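You operate a simulated robot arm through the tools that you are given. There is no shell and no other tool. Be economical: measure what you need, move in short steps, check, and stop when the job is done.

You are at the controls of a simulated two-armed robot. One attempt, no reset.

JOB
Pick up the small red cone from the plywood bench with one hand, pass it to the other hand and put it on the glass panel.
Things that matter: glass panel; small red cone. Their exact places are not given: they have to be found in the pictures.

Only the result counts: the job must be done as asked and must still hold three seconds after the hand-in. Knocking over, shifting, dropping, spilling or breaking anything else fails it.

ROBOT AND FRAMES
Two 6-joint arms with two-finger parallel grippers on one trunk, on a base that drives. Base frame: it is fixed to the floor where the robot stands at the start and does not move with it; the origin is under the middle of the robot, x ahead of it, y to its left, z up. Lengths are in mm, angles in rad, forces in N, time in s.
The left shoulder is at the start at [280, 185, 780], the right one opposite. With the tool pointing down near the work surface each hand reaches from about 500 to 920 mm from the robot's upright axis, wherever it stands, measured 20 degrees to its own side. Places, roughly: glass panel [2000, -600, 800]; small red cone (6x6x13 cm) [2000, 0, 800]. Payload 1.57 kg a hand.
The TCP of each hand is the grasp point between the finger pads, 30 mm short of the fingertips. In the tool frame z runs along the fingers and y along their closing line. The gripper opens to 80 mm. The fingers are 17 mm wide and 12 mm thick; the gripper's body (40 by 82 mm) begins 80 mm behind the TCP.
Orientation is told as [roll, pitch, yaw] about the base's x, y, z axes, in that order, counted from this pose: with the fingers straight down and closing along the base's y, the tool's x points along the base's -x, its y along +y and its z along -z.

CONTROLS
- The arms move only by the tool drive_tool. It takes "left_targets", "right_targets" or both (then of equal length, played together; a hand with none holds still); each is a list of rows, each a list of 2 entries, a list of its own where there are three numbers: the shift along the tool's x, y, z in units of 500 mm (1.0 is 500 mm), then the turn, a rotation vector about the tool's x, y, z in units of 120 degrees (1.0 is 120 degrees). In form: [[[tx, ty, tz], [rx, ry, rz]], ...]. A call has 1 to 12 rows; each row is the pose to reach, as a shift and turn from the pose commanded when the call began, along the tool's axes at that moment. "left_hand" and "right_hand" are, for a hand that has rows, the opening in per cent of the stroke, from 0 (shut) to 100 (fully open), set as the call begins (left out, the last holds). A call with a number of a shift or a turn outside -1 to 1 is refused whole. Each row takes 0.2 s and may step no farther than 50 mm and 0.15 rad from the row before; otherwise, or with a gripper value out of range, the whole call is refused. A pose out of reach is approached as far as the arm can. The call stops where the force on the tool passes 40 N (or 10 N more than at its start, if that is more) or the arm is blocked; 0.2 s more then pass. The fingers move at their own pace (about 153 mm/s each) and stop on an object; they squeeze with about 21 N. The grip force told is the motor's: it shows also when the fingers shut on nothing. Time passes only in rows, and 0.2 s behind the last, so rows that repeat a pose let the fingers close. It gives the time, the measured TCP pose, the force on the tool (base axes), the opening and the grip force at its end, in the units of the frame above (readings bear some noise), with the torque about the TCP (base axes, N m) and any sound that the robot's microphone picked up, and new pictures: "views" is both (left out), scene, wrist or none (wrist: the cameras of the hands that moved).
- Cameras (640 x 400 px; columns grow to the right, rows downward): "scene" is now at [251.8, 5.2, 1263.9]; the picture's right is [0.05, -1.00, 0.00], its down [-0.32, -0.01, -0.95] and it looks along [0.95, 0.04, -0.32] (base axes); focal length 268 px, centre (320, 200). "left" rides on the left gripper at [72, 7, -122] in its tool frame; the picture's right is [-0.09, 1.00, 0.00], its down [-0.84, -0.08, -0.54] and it looks along [-0.54, -0.05, 0.84] (tool axes); focal length 238 px, centre (320, 200). "right" rides on the right gripper at [72, -7, -122] in its tool frame; the picture's right is [0.09, 1.00, 0.00], its down [-0.84, 0.08, -0.54] and it looks along [-0.54, 0.05, 0.84] (tool axes); focal length 238 px, centre (320, 200).
- slide_trunk(by): slides the trunk up (or, below 0, down) by that many mm; the arms and the scene camera ride with it, the base frame stays. It gives what a move gives, with no picture.
- base_move(legs): drives the robot by 1 to 6 legs, each [ahead, turn to the left] in mm and rad, along the robot's own axes; the way and the turn of a leg run together, so that a leg with both is an arc; at most 1500 mm and 3.142 rad a leg. The arms and the cameras ride along, it lands a little off, and it stops where it bumps. It gives what a move gives, and a new picture of the scene camera.
- head_to(pan, tilt): turns the head with the scene camera to pan (to the left, within 1.501 rad either way) and tilt (down, from -0.506 to 1.204), counted from straight ahead of the robot. It gives what a move gives, and a new picture of the scene camera.
- pixel_to_xyz(camera, pixels): there is no depth. For up to 12 entries [column, row, z] of the newest picture of that camera ("zoom" is the newest enlarged one), the place [x, y] in the base frame at which the ray of that pixel passes the height z, good to about 2 mm. It takes no simulated time.
- enlarge(camera, box): a new picture of the part [left, top, right, bottom] of that camera's present view, enlarged. It takes no simulated time.
- finish_job(): hands the job in; it is judged then, once.

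Work in short steps. Measure before you move; look again where a grasp or a placing could have gone wrong, and mend it. You have 80 turns and 260 pictures in all, those below and enlarged ones among them. Open the grippers and draw the arms clear of the work before you hand the job in, unless the task says otherwise; then end with one line.

The tools are called after "Emit:" by a JSON object that holds its "api" and its "payload". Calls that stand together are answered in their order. drive_tool: Moves the arms, as the interface text tells. Its arguments: {"type":"object","properties":{"left_targets":{"type":"array","items":{"type":"array"}},"left_hand":{"type":"number"},"right_targets":{"type":"array","items":{"type":"array"}},"right_hand":{"type":"number"},"views":{"type":"string","enum":["both","scene","wrist","none"]}},"required":[]} The other tools are called the same way: slide_trunk (by) slides the trunk up or down; base_move (legs) drives the base; head_to (pan, tilt) turns the head that bears the scene camera; pixel_to_xyz (camera, pixels) gives the place at which the rays of pixels pass given heights; enlarge (camera, box) takes an enlarged picture of a part of a camera's view; finish_job () hands the job in.

At the start:

```text
time_s: 0.0
left_ee_pos: [537.4, 292.6, 1091.7]
left_ee_rot: [-0.001, 0.001, 0.001]
left_contact_force: [-0.6, -0.3, 0.7]
left_moment: [0.01, -0.02, 0.0]
left_gripper_width: 80.0
left_gripper_force: 0.1
right_ee_pos: [581.1, -185.0, 1061.4]
right_ee_rot: [-0.001, 0.0, -0.002]
right_contact_force: [0.9, 0.4, 0.1]
right_moment: [0.01, 0.0, 0.02]
right_gripper_width: 79.8
right_gripper_force: 0.1
trunk travel left (down, up): [-475.0, 515.0]
robot x, y, heading: [1.9, 0.7, 0.0]
head pan, tilt: [0.045, 0.321]
```

scene: 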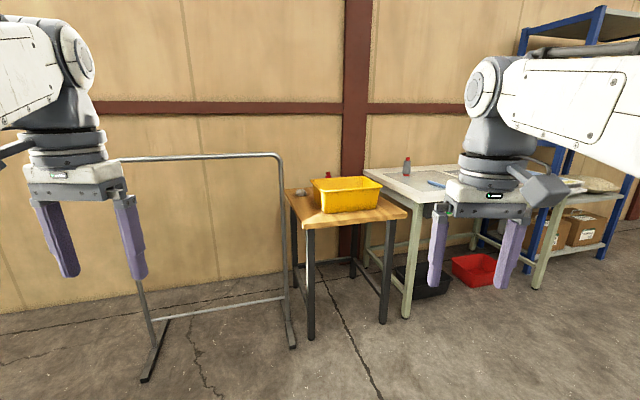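
right: 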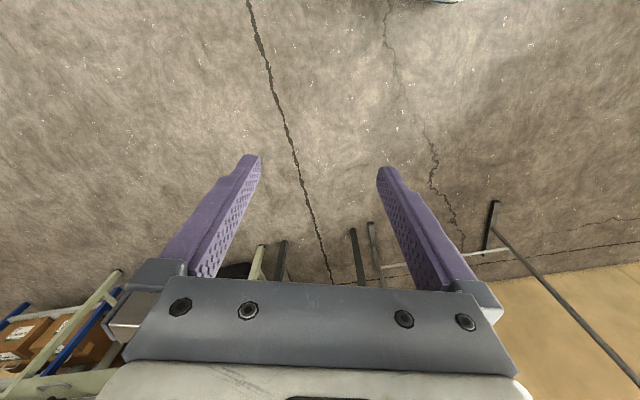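
left: 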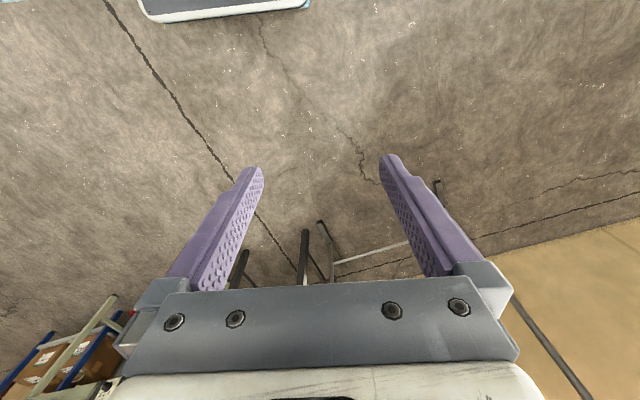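

The plywood bench with a yellow bin is near (345,205), with a red tip behind it at (328,174); another table at (420,180) may hold the glass panel. I enlarge to see detail.

Emit:
{"api": "enlarge", "payload": {"camera": "scene", "box": [260, 140, 420, 240]}}

Emit:
{"api": "enlarge", "payload": {"camera": "scene", "box": [350, 140, 510, 240]}}

```text
4.00 times, centred on (340, 190) of scene
```

zoom: 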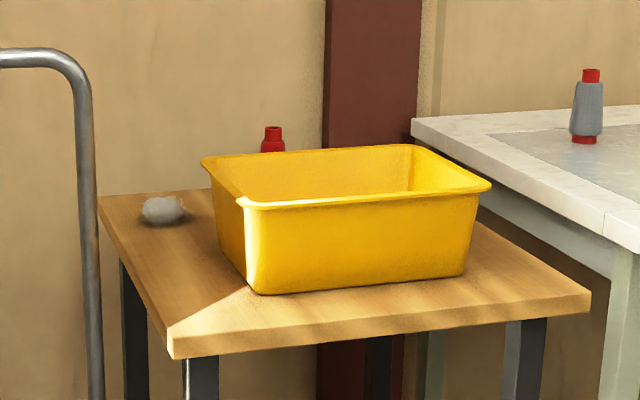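

```text
4.00 times, centred on (430, 190) of scene
```

zoom: 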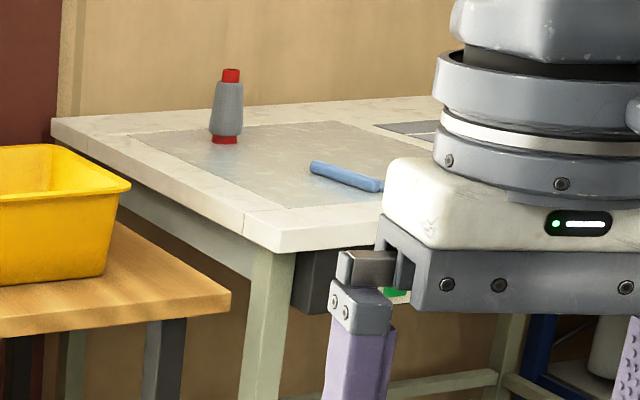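

The red cone sits behind the yellow bin. I measure bench corners and table corners at some candidate heights.

Emit:
{"api": "pixel_to_xyz", "payload": {"camera": "scene", "pixels": [[311, 338, 0], [383, 322, 0], [304, 227, 800], [408, 213, 800], [285, 189, 800], [328, 172, 930], [304, 227, 750], [404, 316, 0], [418, 198, 800], [363, 170, 800], [406, 175, 800]]}}

Emit:
{"api": "head_to", "payload": {"pan": -0.3, "tilt": 0.32}}

```text
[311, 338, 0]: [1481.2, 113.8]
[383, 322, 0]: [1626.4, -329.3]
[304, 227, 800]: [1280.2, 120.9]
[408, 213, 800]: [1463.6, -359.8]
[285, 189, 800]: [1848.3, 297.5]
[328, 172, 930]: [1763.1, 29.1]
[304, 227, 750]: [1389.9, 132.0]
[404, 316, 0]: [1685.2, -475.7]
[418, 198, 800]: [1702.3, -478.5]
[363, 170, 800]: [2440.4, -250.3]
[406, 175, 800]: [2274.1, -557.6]
```

```text
time_s: 0.8
left_ee_pos: [537.6, 294.2, 1090.8]
left_ee_rot: [0.0, 0.002, -0.002]
left_contact_force: [-0.5, -0.5, 0.4]
left_moment: [-0.03, 0.0, 0.01]
left_gripper_width: 80.1
left_gripper_force: 0.1
right_ee_pos: [579.2, -185.5, 1062.6]
right_ee_rot: [0.0, 0.0, 0.0]
right_contact_force: [0.7, 0.6, 0.2]
right_moment: [-0.01, -0.02, 0.04]
right_gripper_width: 80.0
right_gripper_force: 0.0
trunk travel left (down, up): [-475.0, 515.0]
robot x, y, heading: [-0.2, -0.8, 0.004]
head pan, tilt: [-0.3, 0.319]
```

scene: 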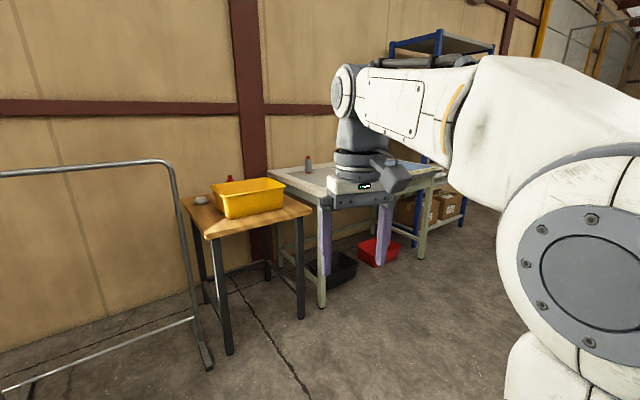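

Now I look down at my own base and at the left side, to judge clearance.

Emit:
{"api": "head_to", "payload": {"pan": 0, "tilt": 1.2}}

Emit:
{"api": "head_to", "payload": {"pan": 0.5, "tilt": 0.35}}

```text
time_s: 2.0
left_ee_pos: [537.5, 293.3, 1091.1]
left_ee_rot: [0.0, -0.001, 0.001]
left_contact_force: [0.1, -0.4, 0.4]
left_moment: [-0.01, 0.02, 0.04]
left_gripper_width: 79.9
left_gripper_force: 0.1
right_ee_pos: [580.8, -185.1, 1061.2]
right_ee_rot: [-0.001, -0.001, 0.001]
right_contact_force: [-0.2, 1.0, -0.5]
right_moment: [-0.02, -0.01, 0.04]
right_gripper_width: 79.9
right_gripper_force: 0.0
trunk travel left (down, up): [-475.0, 515.0]
robot x, y, heading: [2.6, -1.1, -0.004]
head pan, tilt: [0.0, 1.201]
```

scene: 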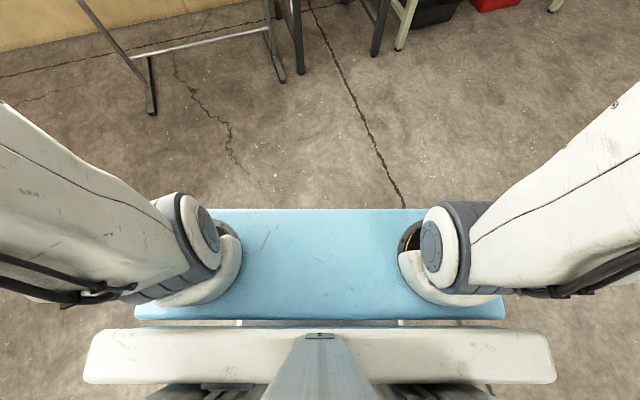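

```text
time_s: 3.2
left_ee_pos: [537.6, 293.4, 1091.3]
left_ee_rot: [-0.002, 0.0, 0.0]
left_contact_force: [0.2, -0.4, 0.0]
left_moment: [0.01, 0.05, 0.01]
left_gripper_width: 80.0
left_gripper_force: 0.0
right_ee_pos: [580.5, -185.8, 1061.1]
right_ee_rot: [0.001, 0.0, 0.0]
right_contact_force: [0.1, 0.2, -0.2]
right_moment: [0.0, -0.02, 0.0]
right_gripper_width: 80.1
right_gripper_force: 0.0
trunk travel left (down, up): [-475.0, 515.0]
robot x, y, heading: [2.0, 3.0, -0.0]
head pan, tilt: [0.499, 0.351]
```

scene: 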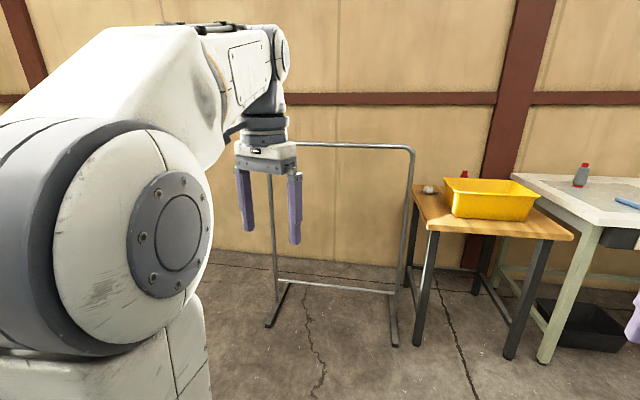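

The left wrist picture at the start shows my base's front edge at (225,18); I intersect it with the scene view to find its height and extent.

Emit:
{"api": "pixel_to_xyz", "payload": {"camera": "left", "pixels": [[225, 15, 0], [225, 15, 200], [225, 15, 400], [225, 15, 600], [225, 15, 780], [140, 8, 200], [308, 5, 200], [308, 5, 400]]}}

Emit:
{"api": "pixel_to_xyz", "payload": {"camera": "scene", "pixels": [[395, 346, 0], [268, 326, 0], [398, 289, 0], [290, 281, 0], [420, 291, 0], [432, 230, 710], [408, 148, 1000], [464, 172, 840], [429, 189, 710], [580, 183, 800]]}}

```text
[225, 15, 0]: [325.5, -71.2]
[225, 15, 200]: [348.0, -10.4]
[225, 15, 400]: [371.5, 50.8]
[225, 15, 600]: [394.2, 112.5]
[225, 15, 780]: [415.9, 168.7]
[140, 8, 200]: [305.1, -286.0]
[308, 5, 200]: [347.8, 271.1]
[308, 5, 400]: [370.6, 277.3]
```

```text
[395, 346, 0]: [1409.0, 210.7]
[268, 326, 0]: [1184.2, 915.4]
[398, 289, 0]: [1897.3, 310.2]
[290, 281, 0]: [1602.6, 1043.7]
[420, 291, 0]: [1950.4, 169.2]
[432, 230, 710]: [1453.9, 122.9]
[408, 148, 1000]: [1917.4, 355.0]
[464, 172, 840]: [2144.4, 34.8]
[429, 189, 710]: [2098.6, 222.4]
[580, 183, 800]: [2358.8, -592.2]
```

Bench top is about z≈710, rotated roughly 0.37 rad, with the cone near (2144, 35). I drive to a spot in front of the bench, facing it squarely, keeping distance.

Emit:
{"api": "base_move", "payload": {"legs": [[0, -0.4], [1060, 0], [0, 0.77]]}}

Emit:
{"api": "head_to", "payload": {"pan": 0, "tilt": 0.45}}

Emit:
{"api": "head_to", "payload": {"pan": -0.6, "tilt": 0.45}}

```text
time_s: 11.9
left_ee_pos: [1368.8, 48.0, 1090.1]
left_ee_rot: [0.0, 0.0, 0.371]
left_contact_force: [1.3, 0.0, -0.4]
left_moment: [-0.05, 0.02, 0.0]
left_gripper_width: 80.1
left_gripper_force: 0.1
right_ee_pos: [1581.0, -383.1, 1060.7]
right_ee_rot: [0.0, 0.0, 0.37]
right_contact_force: [-0.1, 0.1, -0.2]
right_moment: [0.01, 0.0, 0.02]
right_gripper_width: 80.2
right_gripper_force: 0.0
trunk travel left (down, up): [-475.0, 515.0]
robot x, y, heading: [974.8, -422.2, 0.374]
head pan, tilt: [0.499, 0.351]
```

scene: 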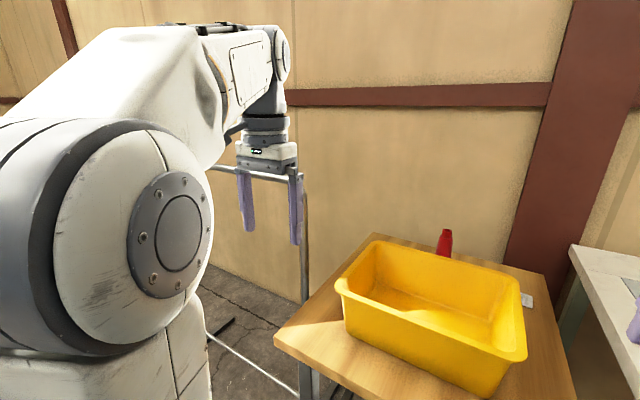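

```text
time_s: 12.8
left_ee_pos: [1369.0, 49.0, 1089.8]
left_ee_rot: [0.0, -0.001, 0.37]
left_contact_force: [0.3, -0.9, 0.9]
left_moment: [0.01, 0.01, 0.0]
left_gripper_width: 79.9
left_gripper_force: 0.0
right_ee_pos: [1581.1, -383.2, 1061.4]
right_ee_rot: [0.0, 0.0, 0.37]
right_contact_force: [-0.1, 0.4, -0.4]
right_moment: [0.02, -0.03, 0.01]
right_gripper_width: 80.1
right_gripper_force: 0.0
trunk travel left (down, up): [-475.0, 515.0]
robot x, y, heading: [972.6, -423.5, 0.375]
head pan, tilt: [0.0, 0.45]
```

scene: 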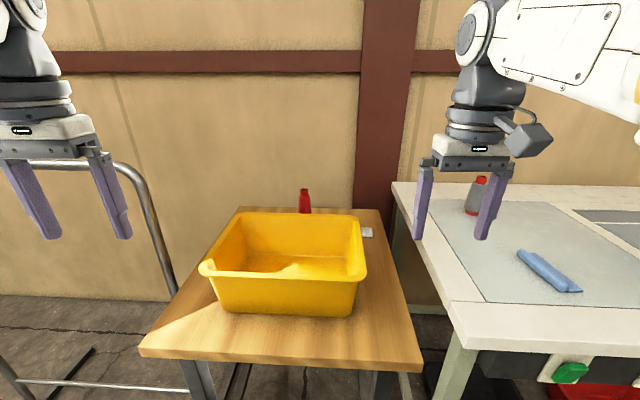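

```text
time_s: 13.8
left_ee_pos: [1369.8, 48.2, 1091.0]
left_ee_rot: [0.001, 0.0, 0.37]
left_contact_force: [0.1, -0.2, 0.8]
left_moment: [-0.02, 0.01, -0.01]
left_gripper_width: 79.9
left_gripper_force: 0.1
right_ee_pos: [1580.9, -383.6, 1061.6]
right_ee_rot: [0.0, 0.001, 0.371]
right_contact_force: [0.1, 0.0, -0.2]
right_moment: [0.0, 0.01, -0.01]
right_gripper_width: 79.8
right_gripper_force: 0.1
trunk travel left (down, up): [-475.0, 515.0]
robot x, y, heading: [972.8, -422.4, 0.376]
head pan, tilt: [-0.6, 0.45]
```

scene: 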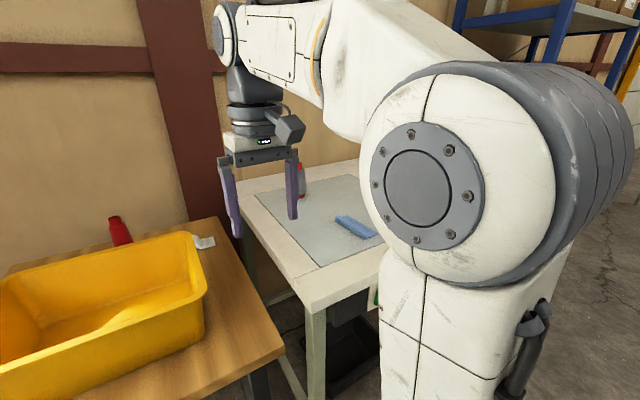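

The bench is square ahead, with the cone at (304,200) behind the bin. I raise the trunk for a better view over the bin.

Emit:
{"api": "slide_trunk", "payload": {"by": 350}}

Emit:
{"api": "head_to", "payload": {"pan": 0, "tilt": 0.7}}

```text
time_s: 17.3
left_ee_pos: [1369.5, 48.3, 1440.3]
left_ee_rot: [-0.001, 0.0, 0.372]
left_contact_force: [-0.3, -0.7, 0.5]
left_moment: [0.01, 0.0, 0.0]
left_gripper_width: 79.8
left_gripper_force: 0.1
right_ee_pos: [1581.1, -383.1, 1411.3]
right_ee_rot: [0.0, -0.001, 0.37]
right_contact_force: [0.1, -0.5, 0.8]
right_moment: [0.0, 0.01, -0.02]
right_gripper_width: 80.3
right_gripper_force: 0.0
trunk travel left (down, up): [-825.0, 165.0]
robot x, y, heading: [974.6, -421.7, 0.368]
head pan, tilt: [-0.6, 0.45]
```

```text
time_s: 18.3
left_ee_pos: [1369.1, 48.9, 1441.2]
left_ee_rot: [0.0, 0.0, 0.371]
left_contact_force: [0.8, -0.2, 0.2]
left_moment: [-0.02, 0.0, -0.01]
left_gripper_width: 80.1
left_gripper_force: 0.0
right_ee_pos: [1581.0, -383.1, 1411.1]
right_ee_rot: [0.001, 0.001, 0.37]
right_contact_force: [0.6, -0.6, -0.1]
right_moment: [0.01, -0.01, 0.04]
right_gripper_width: 79.9
right_gripper_force: 0.2
trunk travel left (down, up): [-825.0, 165.0]
robot x, y, heading: [973.4, -424.5, 0.371]
head pan, tilt: [0.0, 0.7]
```

scene: 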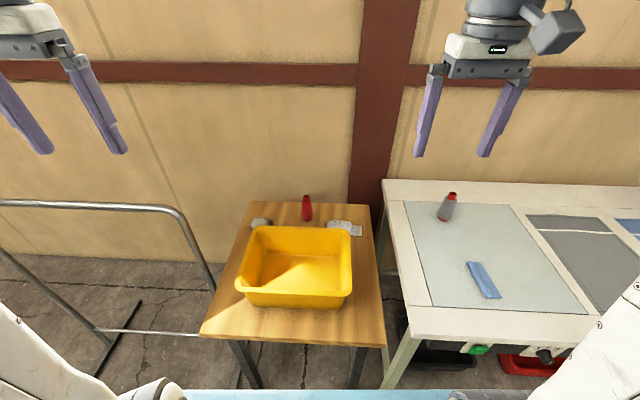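

Clear view. I enlarge the bench and the table.

Emit:
{"api": "enlarge", "payload": {"camera": "scene", "box": [200, 180, 400, 305]}}

Emit:
{"api": "enlarge", "payload": {"camera": "scene", "box": [380, 175, 640, 337]}}

Emit:
{"api": "pixel_to_xyz", "payload": {"camera": "scene", "pixels": [[307, 220, 700], [307, 220, 720], [307, 197, 840], [200, 332, 700], [384, 345, 700], [252, 203, 700], [369, 206, 700], [405, 335, 800], [383, 181, 800], [236, 290, 840], [352, 296, 840], [252, 227, 840]]}}

```text
3.20 times, centred on (300, 242) of scene
```

zoom: 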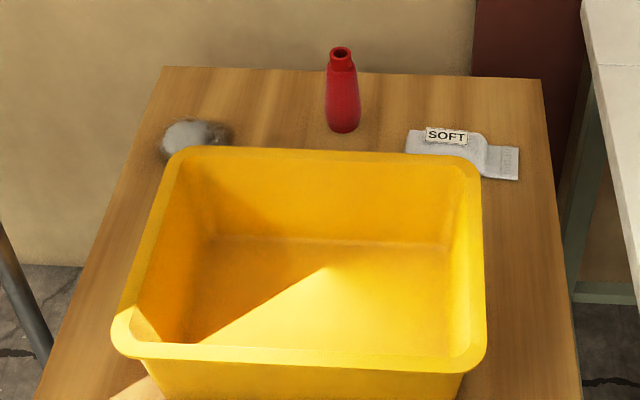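

```text
2.46 times, centred on (510, 256) of scene
```

zoom: 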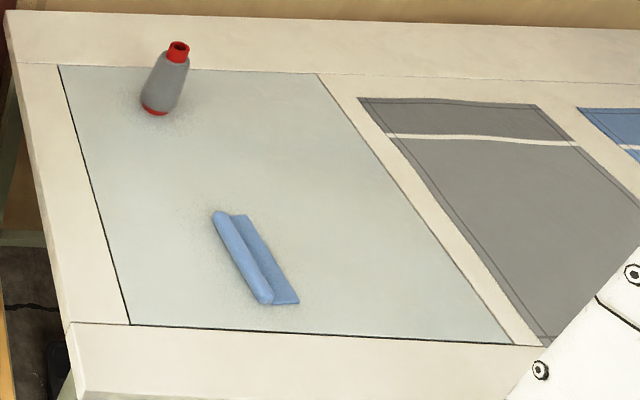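

```text
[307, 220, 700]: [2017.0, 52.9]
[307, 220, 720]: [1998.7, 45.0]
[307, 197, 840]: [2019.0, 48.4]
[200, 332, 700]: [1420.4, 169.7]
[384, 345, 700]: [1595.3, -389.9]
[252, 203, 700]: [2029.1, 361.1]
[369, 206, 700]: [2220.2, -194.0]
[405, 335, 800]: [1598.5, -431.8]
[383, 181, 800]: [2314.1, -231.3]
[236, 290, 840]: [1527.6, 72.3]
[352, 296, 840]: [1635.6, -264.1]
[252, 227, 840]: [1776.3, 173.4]
```

The cone is at about (2035,55), bench front direction ≈0.30 rad. I shift the robot to line up with it (right hand will pick), staying back, then re-measure.

Emit:
{"api": "base_move", "payload": {"legs": [[0, -1.259], [-255, 0], [0, 1.193]]}}

Emit:
{"api": "enlarge", "payload": {"camera": "scene", "box": [220, 140, 420, 265]}}

```text
time_s: 26.1
left_ee_pos: [1217.7, 222.8, 1440.9]
left_ee_rot: [0.0, -0.001, 0.346]
left_contact_force: [0.4, -0.3, -0.2]
left_moment: [0.03, 0.02, 0.06]
left_gripper_width: 80.1
left_gripper_force: 0.1
right_ee_pos: [1420.2, -212.4, 1410.6]
right_ee_rot: [-0.001, -0.001, 0.347]
right_contact_force: [0.2, 0.6, -1.1]
right_moment: [-0.03, -0.05, 0.0]
right_gripper_width: 80.0
right_gripper_force: 0.1
trunk travel left (down, up): [-825.0, 165.0]
robot x, y, heading: [811.6, -234.2, 0.349]
head pan, tilt: [0.0, 0.7]
```

scene: 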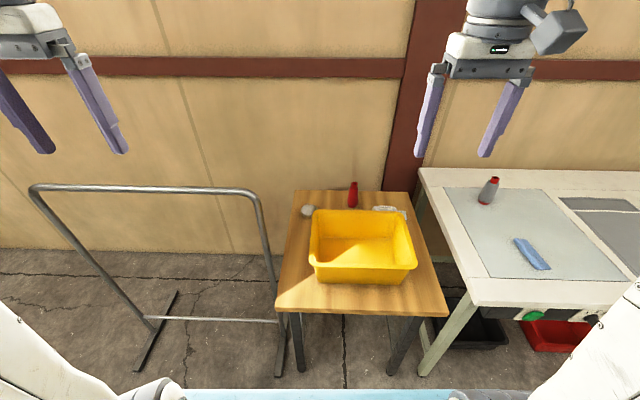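

```text
3.20 times, centred on (320, 202) of scene
```

zoom: 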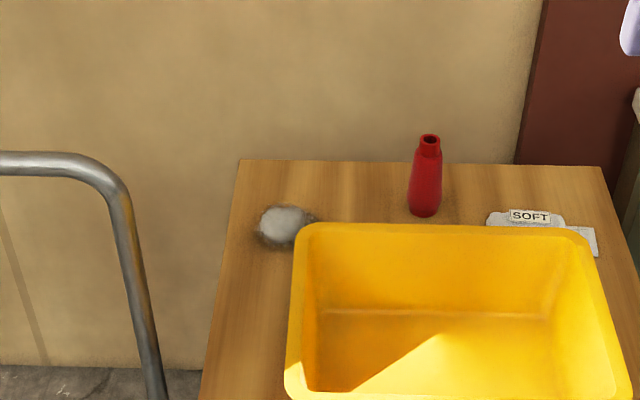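

I measure cone, bench corners, bin rim, and rack feet from this view.

Emit:
{"api": "pixel_to_xyz", "payload": {"camera": "zoom", "pixels": [[424, 214, 700], [424, 214, 710], [429, 140, 830], [429, 140, 840], [242, 161, 700], [602, 168, 700], [300, 232, 820], [300, 232, 850], [575, 236, 820], [575, 236, 850]]}}

Emit:
{"api": "pixel_to_xyz", "payload": {"camera": "scene", "pixels": [[275, 312, 700], [446, 317, 700], [301, 371, 0], [394, 375, 0], [278, 376, 0], [283, 320, 0], [255, 195, 1050], [139, 370, 0], [176, 292, 0], [314, 265, 820], [418, 268, 820], [320, 281, 700]]}}

```text
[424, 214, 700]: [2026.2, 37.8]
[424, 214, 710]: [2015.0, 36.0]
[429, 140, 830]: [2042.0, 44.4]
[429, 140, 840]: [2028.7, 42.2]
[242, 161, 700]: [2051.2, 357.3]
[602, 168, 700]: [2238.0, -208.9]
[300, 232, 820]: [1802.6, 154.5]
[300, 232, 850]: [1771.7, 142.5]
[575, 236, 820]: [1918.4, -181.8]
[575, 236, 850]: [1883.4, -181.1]
```

```text
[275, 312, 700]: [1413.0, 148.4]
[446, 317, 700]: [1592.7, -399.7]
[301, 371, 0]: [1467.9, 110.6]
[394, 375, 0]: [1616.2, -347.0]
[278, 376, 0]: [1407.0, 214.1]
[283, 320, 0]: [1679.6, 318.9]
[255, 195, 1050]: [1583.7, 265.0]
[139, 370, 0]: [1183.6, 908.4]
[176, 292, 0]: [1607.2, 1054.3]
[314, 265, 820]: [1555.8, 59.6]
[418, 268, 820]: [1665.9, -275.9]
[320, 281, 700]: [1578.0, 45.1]
```

Consistent: cone ≈ (2043,48), bench at z≈700. I advance 285 mm straight; the base front stays short of the bench edge.

Emit:
{"api": "base_move", "payload": {"legs": [[285, 0]]}}

Emit:
{"api": "slide_trunk", "payload": {"by": -150}}

```text
time_s: 28.1
left_ee_pos: [1487.5, 320.0, 1441.0]
left_ee_rot: [-0.001, 0.001, 0.344]
left_contact_force: [0.1, 0.1, 0.2]
left_moment: [-0.01, 0.0, -0.02]
left_gripper_width: 80.0
left_gripper_force: 0.1
right_ee_pos: [1687.8, -117.5, 1410.9]
right_ee_rot: [0.0, -0.001, 0.343]
right_contact_force: [0.4, 0.2, 0.2]
right_moment: [0.0, -0.03, 0.01]
right_gripper_width: 80.2
right_gripper_force: 0.0
trunk travel left (down, up): [-825.0, 165.0]
robot x, y, heading: [1078.3, -139.7, 0.344]
head pan, tilt: [0.0, 0.7]
```

scene: 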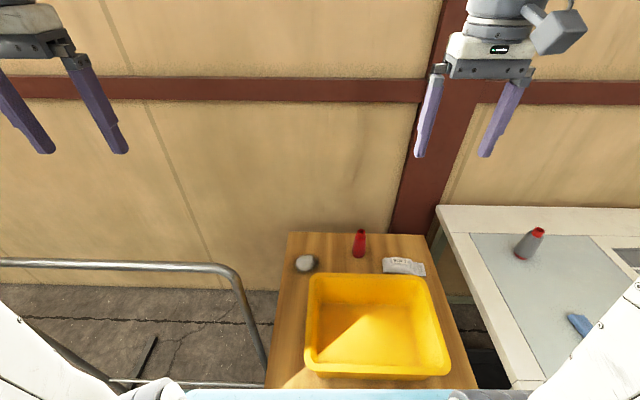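

```text
time_s: 29.8
left_ee_pos: [1486.4, 319.1, 1291.4]
left_ee_rot: [0.0, 0.0, 0.345]
left_contact_force: [-0.2, 0.2, -0.3]
left_moment: [0.01, 0.0, 0.0]
left_gripper_width: 79.9
left_gripper_force: 0.1
right_ee_pos: [1687.7, -117.4, 1262.0]
right_ee_rot: [-0.001, 0.0, 0.343]
right_contact_force: [0.7, 0.6, 0.8]
right_moment: [0.04, -0.01, 0.0]
right_gripper_width: 80.2
right_gripper_force: 0.0
trunk travel left (down, up): [-675.0, 315.0]
robot x, y, heading: [1080.3, -141.2, 0.348]
head pan, tilt: [0.0, 0.7]
```

Trunk lowered; shoulders at z≈980. I swing the right hand to a pre-approach pose pitched 0.7 rad forward, 300 mm back along the approach axis from the cone.

Emit:
{"api": "drive_tool", "payload": {"right_targets": [[[-0.044, 0.008, 0.063], [0, -0.0371, 0]], [[-0.088, 0.016, 0.125], [0, -0.0743, 0]], [[-0.131, 0.024, 0.188], [0, -0.1114, 0]], [[-0.175, 0.032, 0.251], [0, -0.1485, 0]], [[-0.219, 0.04, 0.313], [0, -0.1857, 0]], [[-0.263, 0.048, 0.376], [0, -0.2228, 0]], [[-0.306, 0.056, 0.439], [0, -0.2599, 0]], [[-0.35, 0.064, 0.501], [0, -0.2971, 0]], [[-0.394, 0.072, 0.564], [0, -0.3342, 0]], [[-0.394, 0.072, 0.564], [0, -0.3342, 0]]], "right_hand": 100, "views": "both"}}

```text
time_s: 32.0
left_ee_pos: [1486.7, 319.1, 1290.4]
left_ee_rot: [0.0, -0.001, 0.342]
left_contact_force: [0.3, 0.5, -0.1]
left_moment: [0.03, -0.01, 0.01]
left_gripper_width: 79.8
left_gripper_force: 0.0
right_ee_pos: [1856.2, -28.4, 988.2]
right_ee_rot: [-0.004, -0.673, 0.306]
right_contact_force: [0.9, 0.5, 0.0]
right_moment: [-0.03, 0.04, 0.02]
right_gripper_width: 79.9
right_gripper_force: 0.1
right hand out of reach, approached as far as the arm can: row 9, 10
trunk travel left (down, up): [-675.0, 315.0]
robot x, y, heading: [1079.2, -140.2, 0.349]
head pan, tilt: [0.0, 0.7]
```

scene: 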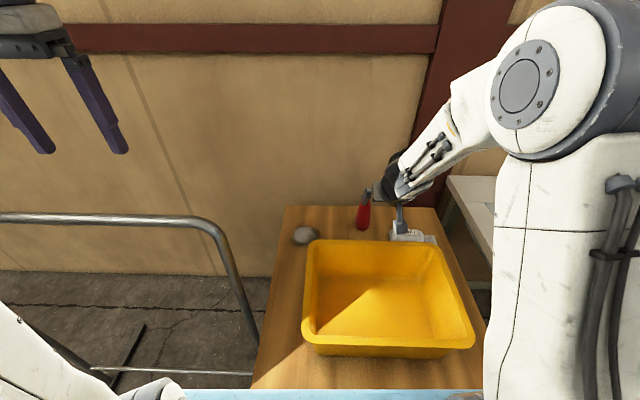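
right: 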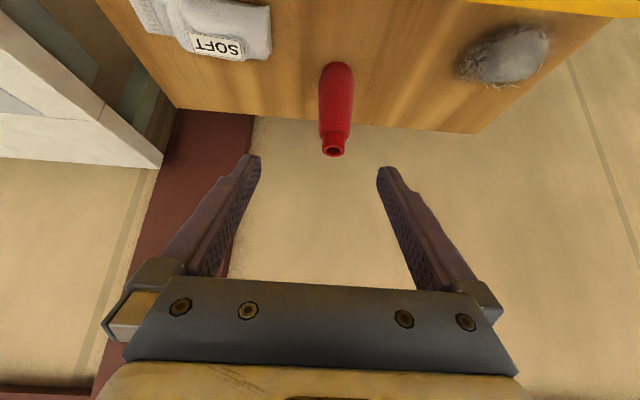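

The arm hit a reach limit at this height (pose 10 mm / 0.04 rad short). The forearm is too steep, so I raise both hands by 130 mm and then lower the trunk by the same, which flattens the forearm.

Emit:
{"api": "drive_tool", "payload": {"right_targets": [[[-0.056, 0, -0.066], [0, 0, 0]], [[-0.112, 0, -0.133], [0, 0, 0]], [[-0.167, 0, -0.199], [0, 0, 0]], [[-0.167, 0, -0.199], [0, 0, 0]]], "left_targets": [[[0, 0, -0.08], [0, 0, 0]], [[0, 0, -0.16], [0, 0, 0]], [[0, 0, -0.24], [0, 0, 0]], [[0, 0, -0.24], [0, 0, 0]]], "views": "none"}}

Emit:
{"api": "slide_trunk", "payload": {"by": -130}}

```text
time_s: 33.0
left_ee_pos: [1484.3, 317.3, 1339.8]
left_ee_rot: [0.001, 0.0, 0.343]
left_contact_force: [-0.6, -0.7, 0.6]
left_moment: [-0.01, -0.03, -0.02]
left_gripper_width: 79.9
left_gripper_force: 0.1
left hand out of reach, approached as far as the arm can: row 2, 3, 4
right_ee_pos: [1858.1, -26.5, 1117.1]
right_ee_rot: [-0.001, -0.698, 0.346]
right_contact_force: [-0.2, -0.4, -0.2]
right_moment: [0.01, -0.04, -0.02]
right_gripper_width: 79.8
right_gripper_force: 0.1
right hand out of reach, approached as far as the arm can: row 1
trunk travel left (down, up): [-675.0, 315.0]
robot x, y, heading: [1079.6, -138.8, 0.345]
head pan, tilt: [0.0, 0.7]
```

```text
time_s: 34.6
left_ee_pos: [1483.3, 318.9, 1210.0]
left_ee_rot: [0.0, -0.003, 0.342]
left_contact_force: [-0.6, -0.5, -0.8]
left_moment: [0.0, 0.02, 0.0]
left_gripper_width: 79.9
left_gripper_force: 0.0
right_ee_pos: [1859.2, -25.1, 987.8]
right_ee_rot: [-0.001, -0.699, 0.342]
right_contact_force: [0.1, 0.1, 0.1]
right_moment: [-0.05, -0.03, -0.01]
right_gripper_width: 80.0
right_gripper_force: 0.1
trunk travel left (down, up): [-545.0, 445.0]
robot x, y, heading: [1084.2, -138.7, 0.346]
head pan, tilt: [0.0, 0.7]
```

The pose is now reached. I look through the right wrist camera.

Emit:
{"api": "enlarge", "payload": {"camera": "right", "box": [160, 0, 480, 200]}}

Emit:
{"api": "enlarge", "payload": {"camera": "scene", "box": [240, 120, 480, 270]}}

```text
2.00 times, centred on (320, 100) of right
```

zoom: 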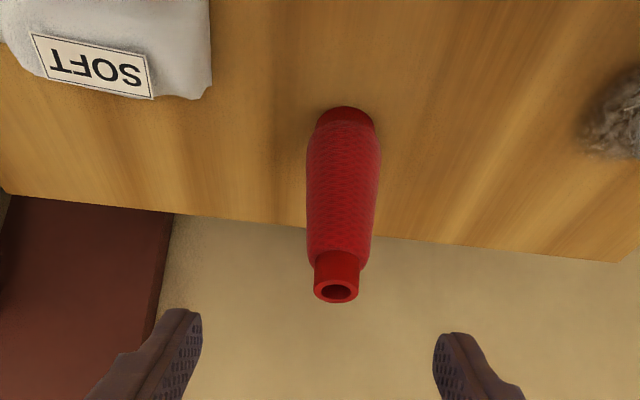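

```text
2.67 times, centred on (360, 195) of scene
```

zoom: 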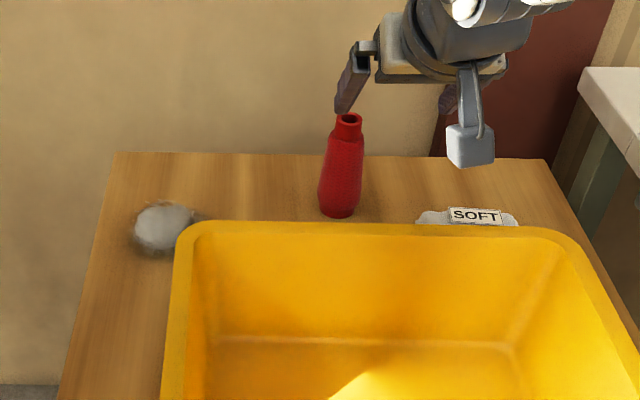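

I locate the cone's base edge and top opening in the right wrist view.

Emit:
{"api": "pixel_to_xyz", "payload": {"camera": "right", "pixels": [[332.5, 54, 700], [332.5, 54, 710], [328, 145, 830], [328, 145, 840], [328, 145, 820], [163, 97, 700], [470, 130, 700]]}}

Emit:
{"api": "pixel_to_xyz", "payload": {"camera": "zoom", "pixels": [[338, 217, 700], [348, 119, 830], [348, 119, 840], [190, 230, 820], [560, 235, 820], [113, 152, 700], [545, 160, 700]]}}

```text
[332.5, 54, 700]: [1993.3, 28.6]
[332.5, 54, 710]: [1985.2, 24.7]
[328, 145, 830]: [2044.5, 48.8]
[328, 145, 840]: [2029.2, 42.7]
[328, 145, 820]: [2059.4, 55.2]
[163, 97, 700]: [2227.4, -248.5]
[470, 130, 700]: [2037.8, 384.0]
```

```text
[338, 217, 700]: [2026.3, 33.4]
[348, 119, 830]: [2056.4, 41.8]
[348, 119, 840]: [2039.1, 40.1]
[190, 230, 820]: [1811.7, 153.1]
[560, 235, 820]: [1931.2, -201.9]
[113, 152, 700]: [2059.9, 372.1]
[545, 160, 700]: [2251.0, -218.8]
```

The views are consistent with a bench top nearer z≈745 than 700. I re-query at those heights, including the bin rim.

Emit:
{"api": "pixel_to_xyz", "payload": {"camera": "zoom", "pixels": [[338, 217, 745], [348, 119, 870], [348, 119, 880], [190, 230, 850], [190, 230, 880], [560, 235, 850], [560, 235, 880], [113, 152, 745], [545, 160, 745]]}}

Emit:
{"api": "pixel_to_xyz", "payload": {"camera": "right", "pixels": [[332.5, 54, 745], [328, 145, 870], [328, 145, 880], [163, 97, 745], [470, 131, 745]]}}

Emit:
{"api": "enlarge", "payload": {"camera": "scene", "box": [200, 100, 520, 300]}}

```text
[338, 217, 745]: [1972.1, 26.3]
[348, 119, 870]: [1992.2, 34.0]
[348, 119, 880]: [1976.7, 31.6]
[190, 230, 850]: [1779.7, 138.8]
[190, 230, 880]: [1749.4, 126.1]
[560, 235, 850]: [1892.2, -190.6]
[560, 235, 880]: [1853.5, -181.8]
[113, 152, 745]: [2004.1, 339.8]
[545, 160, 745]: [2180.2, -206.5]
```

```text
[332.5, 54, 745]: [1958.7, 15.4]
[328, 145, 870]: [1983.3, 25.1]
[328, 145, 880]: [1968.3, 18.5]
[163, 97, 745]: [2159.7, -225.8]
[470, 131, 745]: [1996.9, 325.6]
```

```text
2.00 times, centred on (360, 200) of scene
```

zoom: 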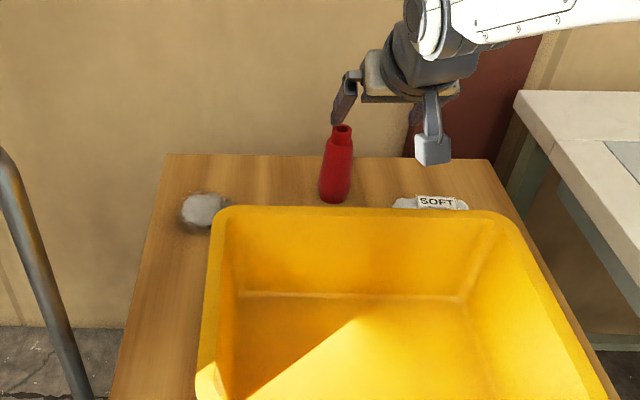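

The cone is about (1975,24) with bench z≈748. To judge camera-to-bin clearance I need the bin rim; I check the top of the right wrist view.

Emit:
{"api": "enlarge", "payload": {"camera": "right", "box": [400, 0, 640, 150]}}

Emit:
{"api": "enlarge", "payload": {"camera": "left", "box": [0, 0, 640, 400]}}

```text
2.67 times, centred on (520, 75) of right
```

zoom: 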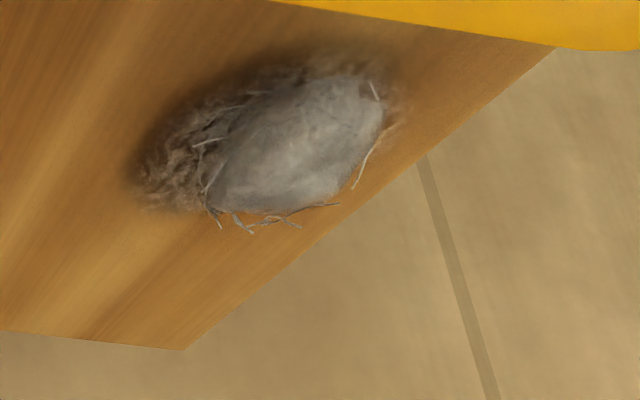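

```text
1.00 times, centred on (320, 200) of left (not enlarged: the box is as wide or as high as the picture)
```

zoom: 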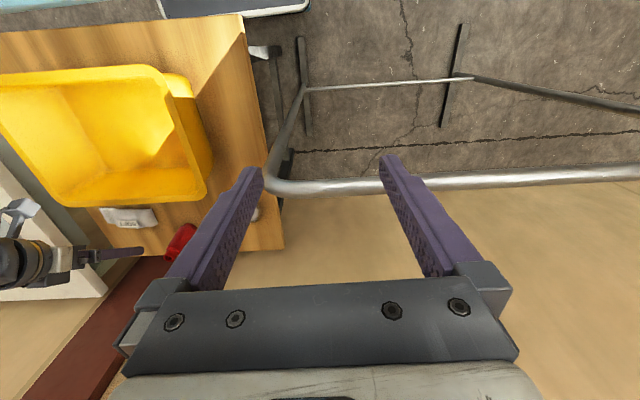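

The left wrist camera sees the bin and bench from another angle; I triangulate the rim corner and cone with it.

Emit:
{"api": "pixel_to_xyz", "payload": {"camera": "left", "pixels": [[204, 198, 850], [204, 198, 880], [204, 198, 910], [283, 248, 745], [283, 248, 700], [75, 205, 850], [75, 205, 880], [160, 66, 850], [160, 66, 880], [268, 188, 1050], [184, 228, 880]]}}

Emit:
{"api": "enlarge", "payload": {"camera": "left", "box": [0, 120, 240, 270]}}

Emit:
{"api": "pixel_to_xyz", "payload": {"camera": "right", "pixels": [[622, 19, 850], [622, 19, 880]]}}

```text
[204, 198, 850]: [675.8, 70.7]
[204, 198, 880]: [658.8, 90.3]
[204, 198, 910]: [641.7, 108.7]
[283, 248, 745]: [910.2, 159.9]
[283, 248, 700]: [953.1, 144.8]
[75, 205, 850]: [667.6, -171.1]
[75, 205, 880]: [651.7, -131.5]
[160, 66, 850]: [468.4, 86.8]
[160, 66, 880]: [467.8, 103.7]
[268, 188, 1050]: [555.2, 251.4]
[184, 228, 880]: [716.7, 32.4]
```

```text
2.67 times, centred on (120, 195) of left
```

zoom: 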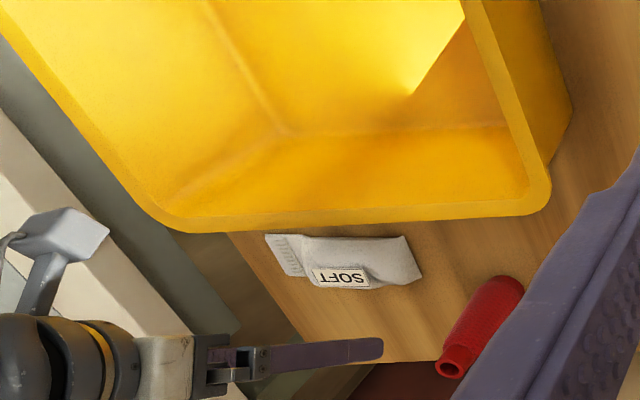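

```text
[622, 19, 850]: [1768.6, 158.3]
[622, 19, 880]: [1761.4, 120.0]
```

Those wrist queries used older frames, so I redo them on fresh zooms: left first.

Emit:
{"api": "pixel_to_xyz", "payload": {"camera": "zoom", "pixels": [[548, 200, 820], [548, 200, 850], [548, 200, 880], [172, 226, 850], [172, 226, 880], [452, 366, 830], [452, 366, 855], [452, 366, 880], [512, 281, 700], [512, 281, 745]]}}

Emit:
{"api": "enlarge", "payload": {"camera": "right", "box": [160, 0, 480, 200]}}

```text
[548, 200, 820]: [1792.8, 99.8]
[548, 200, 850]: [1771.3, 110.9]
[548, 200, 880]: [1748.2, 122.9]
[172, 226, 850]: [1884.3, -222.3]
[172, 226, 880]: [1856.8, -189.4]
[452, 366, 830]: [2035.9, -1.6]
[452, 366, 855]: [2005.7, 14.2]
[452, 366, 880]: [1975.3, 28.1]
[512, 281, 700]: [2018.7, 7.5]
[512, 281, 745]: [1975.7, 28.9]
```

```text
2.00 times, centred on (320, 100) of right
```

zoom: 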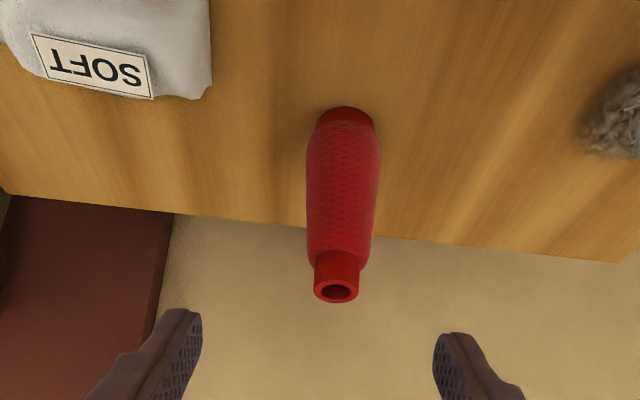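

Left and scene views agree: bin rim z≈880, cone top z≈880 at (1976,30), bench z≈750. Confirm with the right camera.

Emit:
{"api": "pixel_to_xyz", "payload": {"camera": "zoom", "pixels": [[336, 290, 880], [345, 108, 750], [345, 108, 740], [306, 160, 800], [381, 160, 800], [313, 260, 860], [360, 260, 860], [314, 285, 878], [358, 285, 878]]}}

```text
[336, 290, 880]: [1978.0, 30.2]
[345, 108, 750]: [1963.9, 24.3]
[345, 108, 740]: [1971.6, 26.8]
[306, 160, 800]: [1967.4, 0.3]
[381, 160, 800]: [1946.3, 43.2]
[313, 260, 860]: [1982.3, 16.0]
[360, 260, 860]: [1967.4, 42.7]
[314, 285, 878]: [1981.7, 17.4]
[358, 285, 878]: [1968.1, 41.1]
```

All agree: cone axis (1977,30), top ≈882. I reduce the pitch to 0.4 rad (camera clear of the bin rim) and go to 150 mm back along the approach axis.

Emit:
{"api": "drive_tool", "payload": {"right_targets": [[[-0.017, 0.008, 0.053], [0, 0.0477, 0]], [[-0.034, 0.016, 0.107], [0, 0.0955, 0]], [[-0.0506, 0.024, 0.16], [0, 0.1432, 0]], [[-0.0506, 0.024, 0.16], [0, 0.1432, 0]]], "views": "both"}}

Emit:
{"api": "enlarge", "payload": {"camera": "left", "box": [0, 120, 240, 270]}}

```text
time_s: 35.6
left_ee_pos: [1483.3, 318.1, 1209.9]
left_ee_rot: [0.002, -0.001, 0.345]
left_contact_force: [0.4, 0.9, 0.2]
left_moment: [-0.06, 0.02, 0.01]
left_gripper_width: 79.9
left_gripper_force: 0.1
right_ee_pos: [1920.8, 10.8, 944.4]
right_ee_rot: [-0.001, -0.397, 0.345]
right_contact_force: [-0.1, -0.5, 0.0]
right_moment: [0.0, 0.0, 0.0]
right_gripper_width: 79.8
right_gripper_force: 0.1
trunk travel left (down, up): [-545.0, 445.0]
robot x, y, heading: [1080.8, -136.5, 0.346]
head pan, tilt: [0.0, 0.7]
```

scene: 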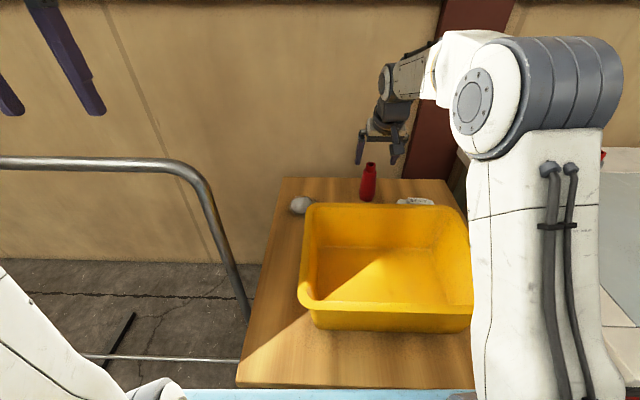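
right: 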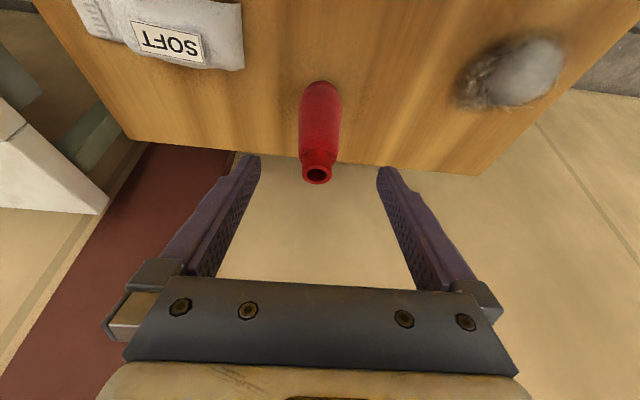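

```text
2.67 times, centred on (120, 195) of left
```

zoom: 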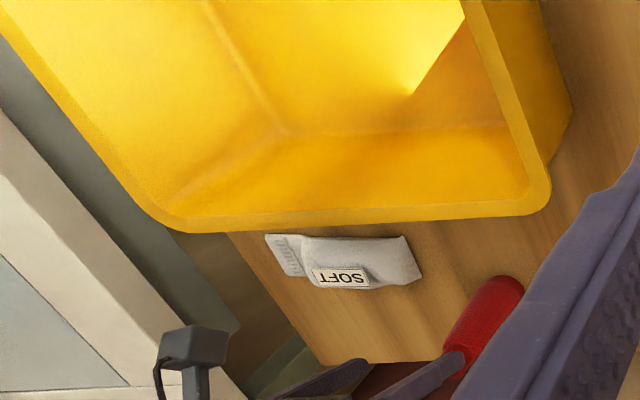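

Cone appears centred between the finger tips (col 317 vs midpoint 319). I verify its position once more from this frame.

Emit:
{"api": "pixel_to_xyz", "payload": {"camera": "right", "pixels": [[317, 174, 882], [321, 82, 755], [300, 110, 800], [341, 110, 800]]}}

```text
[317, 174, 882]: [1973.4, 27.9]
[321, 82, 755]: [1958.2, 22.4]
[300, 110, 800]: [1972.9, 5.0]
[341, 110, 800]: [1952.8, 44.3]
```

Aligned within 2 mm. I advance 90 mm along the tool axis and check.

Emit:
{"api": "drive_tool", "payload": {"right_targets": [[[0.001, -0.001, 0.06], [0, 0, 0]], [[0.002, -0.002, 0.12], [0, 0, 0]], [[0.003, -0.003, 0.18], [0, 0, 0]], [[0.003, -0.003, 0.18], [0, 0, 0]]], "views": "both"}}

Emit:
{"api": "enlarge", "payload": {"camera": "scene", "box": [320, 110, 480, 210]}}

Emit:
{"api": "enlarge", "payload": {"camera": "left", "box": [0, 120, 240, 270]}}

```text
time_s: 36.6
left_ee_pos: [1483.4, 318.6, 1210.4]
left_ee_rot: [0.001, -0.002, 0.345]
left_contact_force: [-0.1, -0.2, -0.6]
left_moment: [0.02, -0.01, 0.0]
left_gripper_width: 80.0
left_gripper_force: 0.0
right_ee_pos: [1956.6, 19.2, 857.6]
right_ee_rot: [0.001, -0.4, 0.343]
right_contact_force: [0.2, -0.4, 0.0]
right_moment: [-0.01, -0.02, -0.04]
right_gripper_width: 79.7
right_gripper_force: 0.1
trunk travel left (down, up): [-545.0, 445.0]
robot x, y, heading: [1080.0, -139.6, 0.346]
head pan, tilt: [0.0, 0.7]
```

scene: 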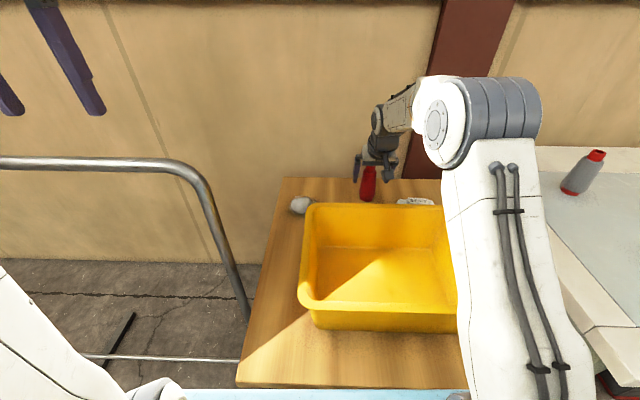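
right: 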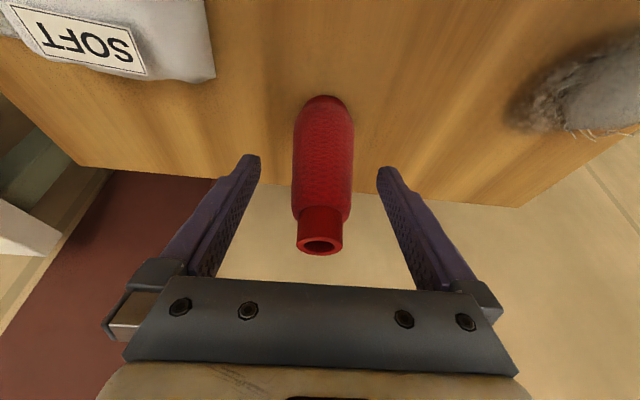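

```text
4.00 times, centred on (400, 160) of scene
```

zoom: 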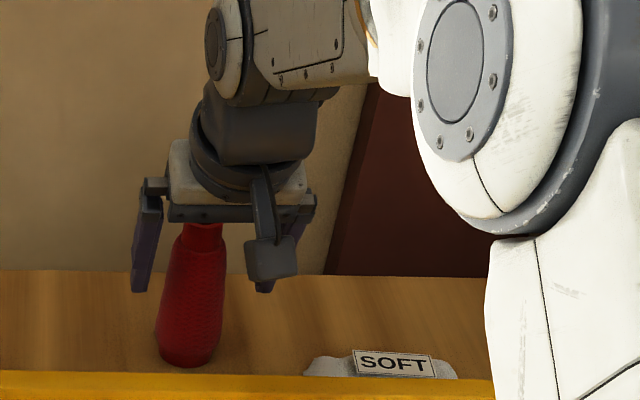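

```text
2.67 times, centred on (120, 195) of left
```

zoom: 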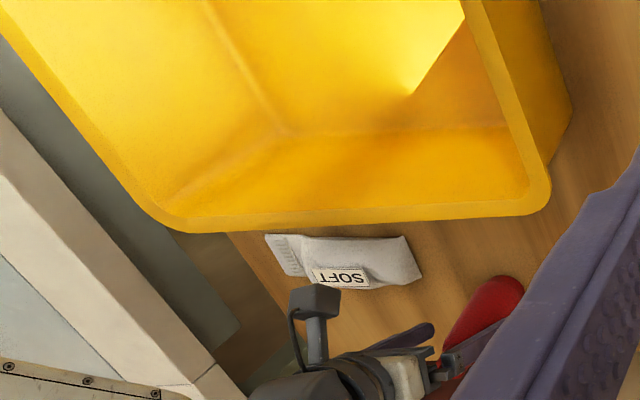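

Palm clearance check: at this shallow tilt the right palm would sit over the cone's top and block the other hand. I back off and reorient to pitch 0.7 with the tool yawed 0.7 rad left, so the low grip leaves the cone top free and the camera clear of the bin.

Emit:
{"api": "drive_tool", "payload": {"right_targets": [[[0, 0, -0.09], [0, 0, 0]], [[0, 0, -0.18], [0, 0, 0]], [[0, 0, -0.213], [0, 0, 0]], [[0.008, -0.024, -0.213], [-0.0292, -0.0229, -0.0477]], [[0.016, -0.048, -0.213], [-0.0584, -0.0458, -0.0954]], [[0.023, -0.072, -0.213], [-0.0877, -0.0687, -0.1431]], [[0.031, -0.096, -0.213], [-0.1169, -0.0915, -0.1907]], [[0.039, -0.12, -0.213], [-0.1461, -0.1144, -0.2384]], [[0.046, -0.144, -0.213], [-0.1753, -0.1373, -0.2861]], [[0.046, -0.144, -0.213], [-0.1753, -0.1373, -0.2861]]], "views": "both"}}

Emit:
{"api": "enlarge", "payload": {"camera": "left", "box": [0, 120, 240, 270]}}

```text
time_s: 38.8
left_ee_pos: [1483.3, 317.8, 1212.0]
left_ee_rot: [-0.001, 0.0, 0.344]
left_contact_force: [-1.0, -0.5, -0.5]
left_moment: [0.03, 0.02, -0.03]
left_gripper_width: 80.1
left_gripper_force: 0.1
right_ee_pos: [1918.5, -69.0, 947.7]
right_ee_rot: [0.0, -0.702, 1.042]
right_contact_force: [-0.4, 0.1, 0.7]
right_moment: [0.03, -0.01, 0.02]
right_gripper_width: 80.1
right_gripper_force: 0.1
trunk travel left (down, up): [-545.0, 445.0]
robot x, y, heading: [1082.4, -137.3, 0.349]
head pan, tilt: [0.0, 0.7]
```

scene: 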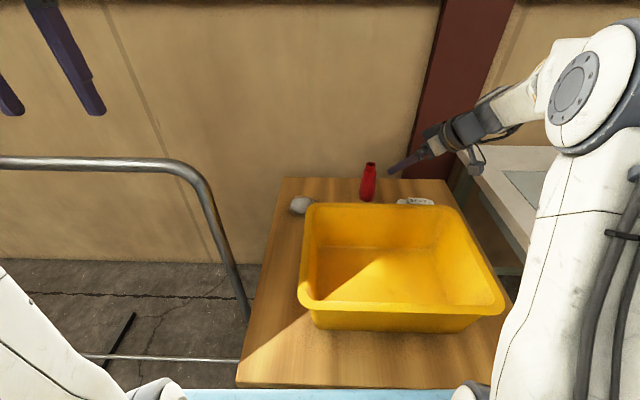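
right: 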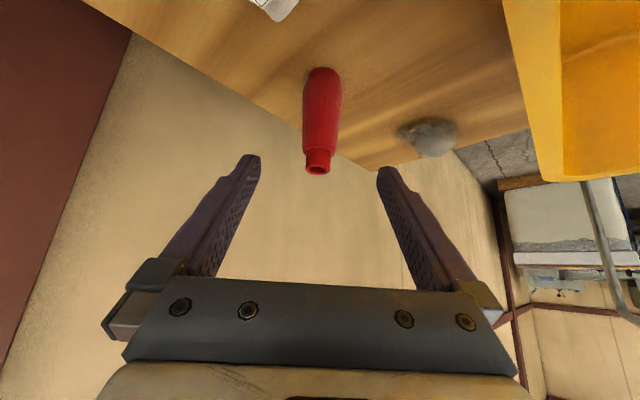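

```text
2.67 times, centred on (120, 195) of left
```

zoom: 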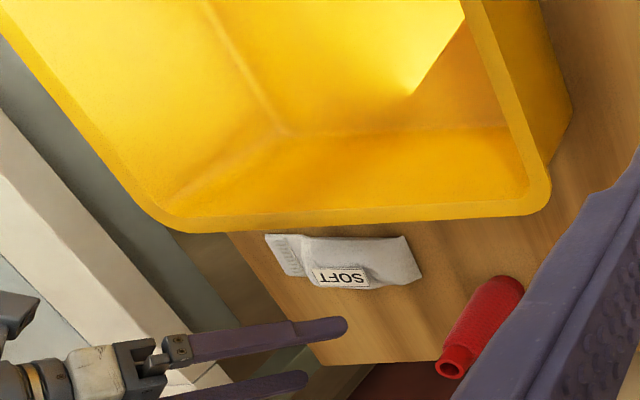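

The pose was reached. I re-measure the cone from this frame.

Emit:
{"api": "pixel_to_xyz", "payload": {"camera": "right", "pixels": [[317, 170, 882], [323, 68, 755], [302, 110, 810], [341, 110, 810]]}}

```text
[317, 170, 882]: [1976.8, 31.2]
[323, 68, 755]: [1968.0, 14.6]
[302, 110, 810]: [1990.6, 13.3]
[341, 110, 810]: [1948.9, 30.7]
```

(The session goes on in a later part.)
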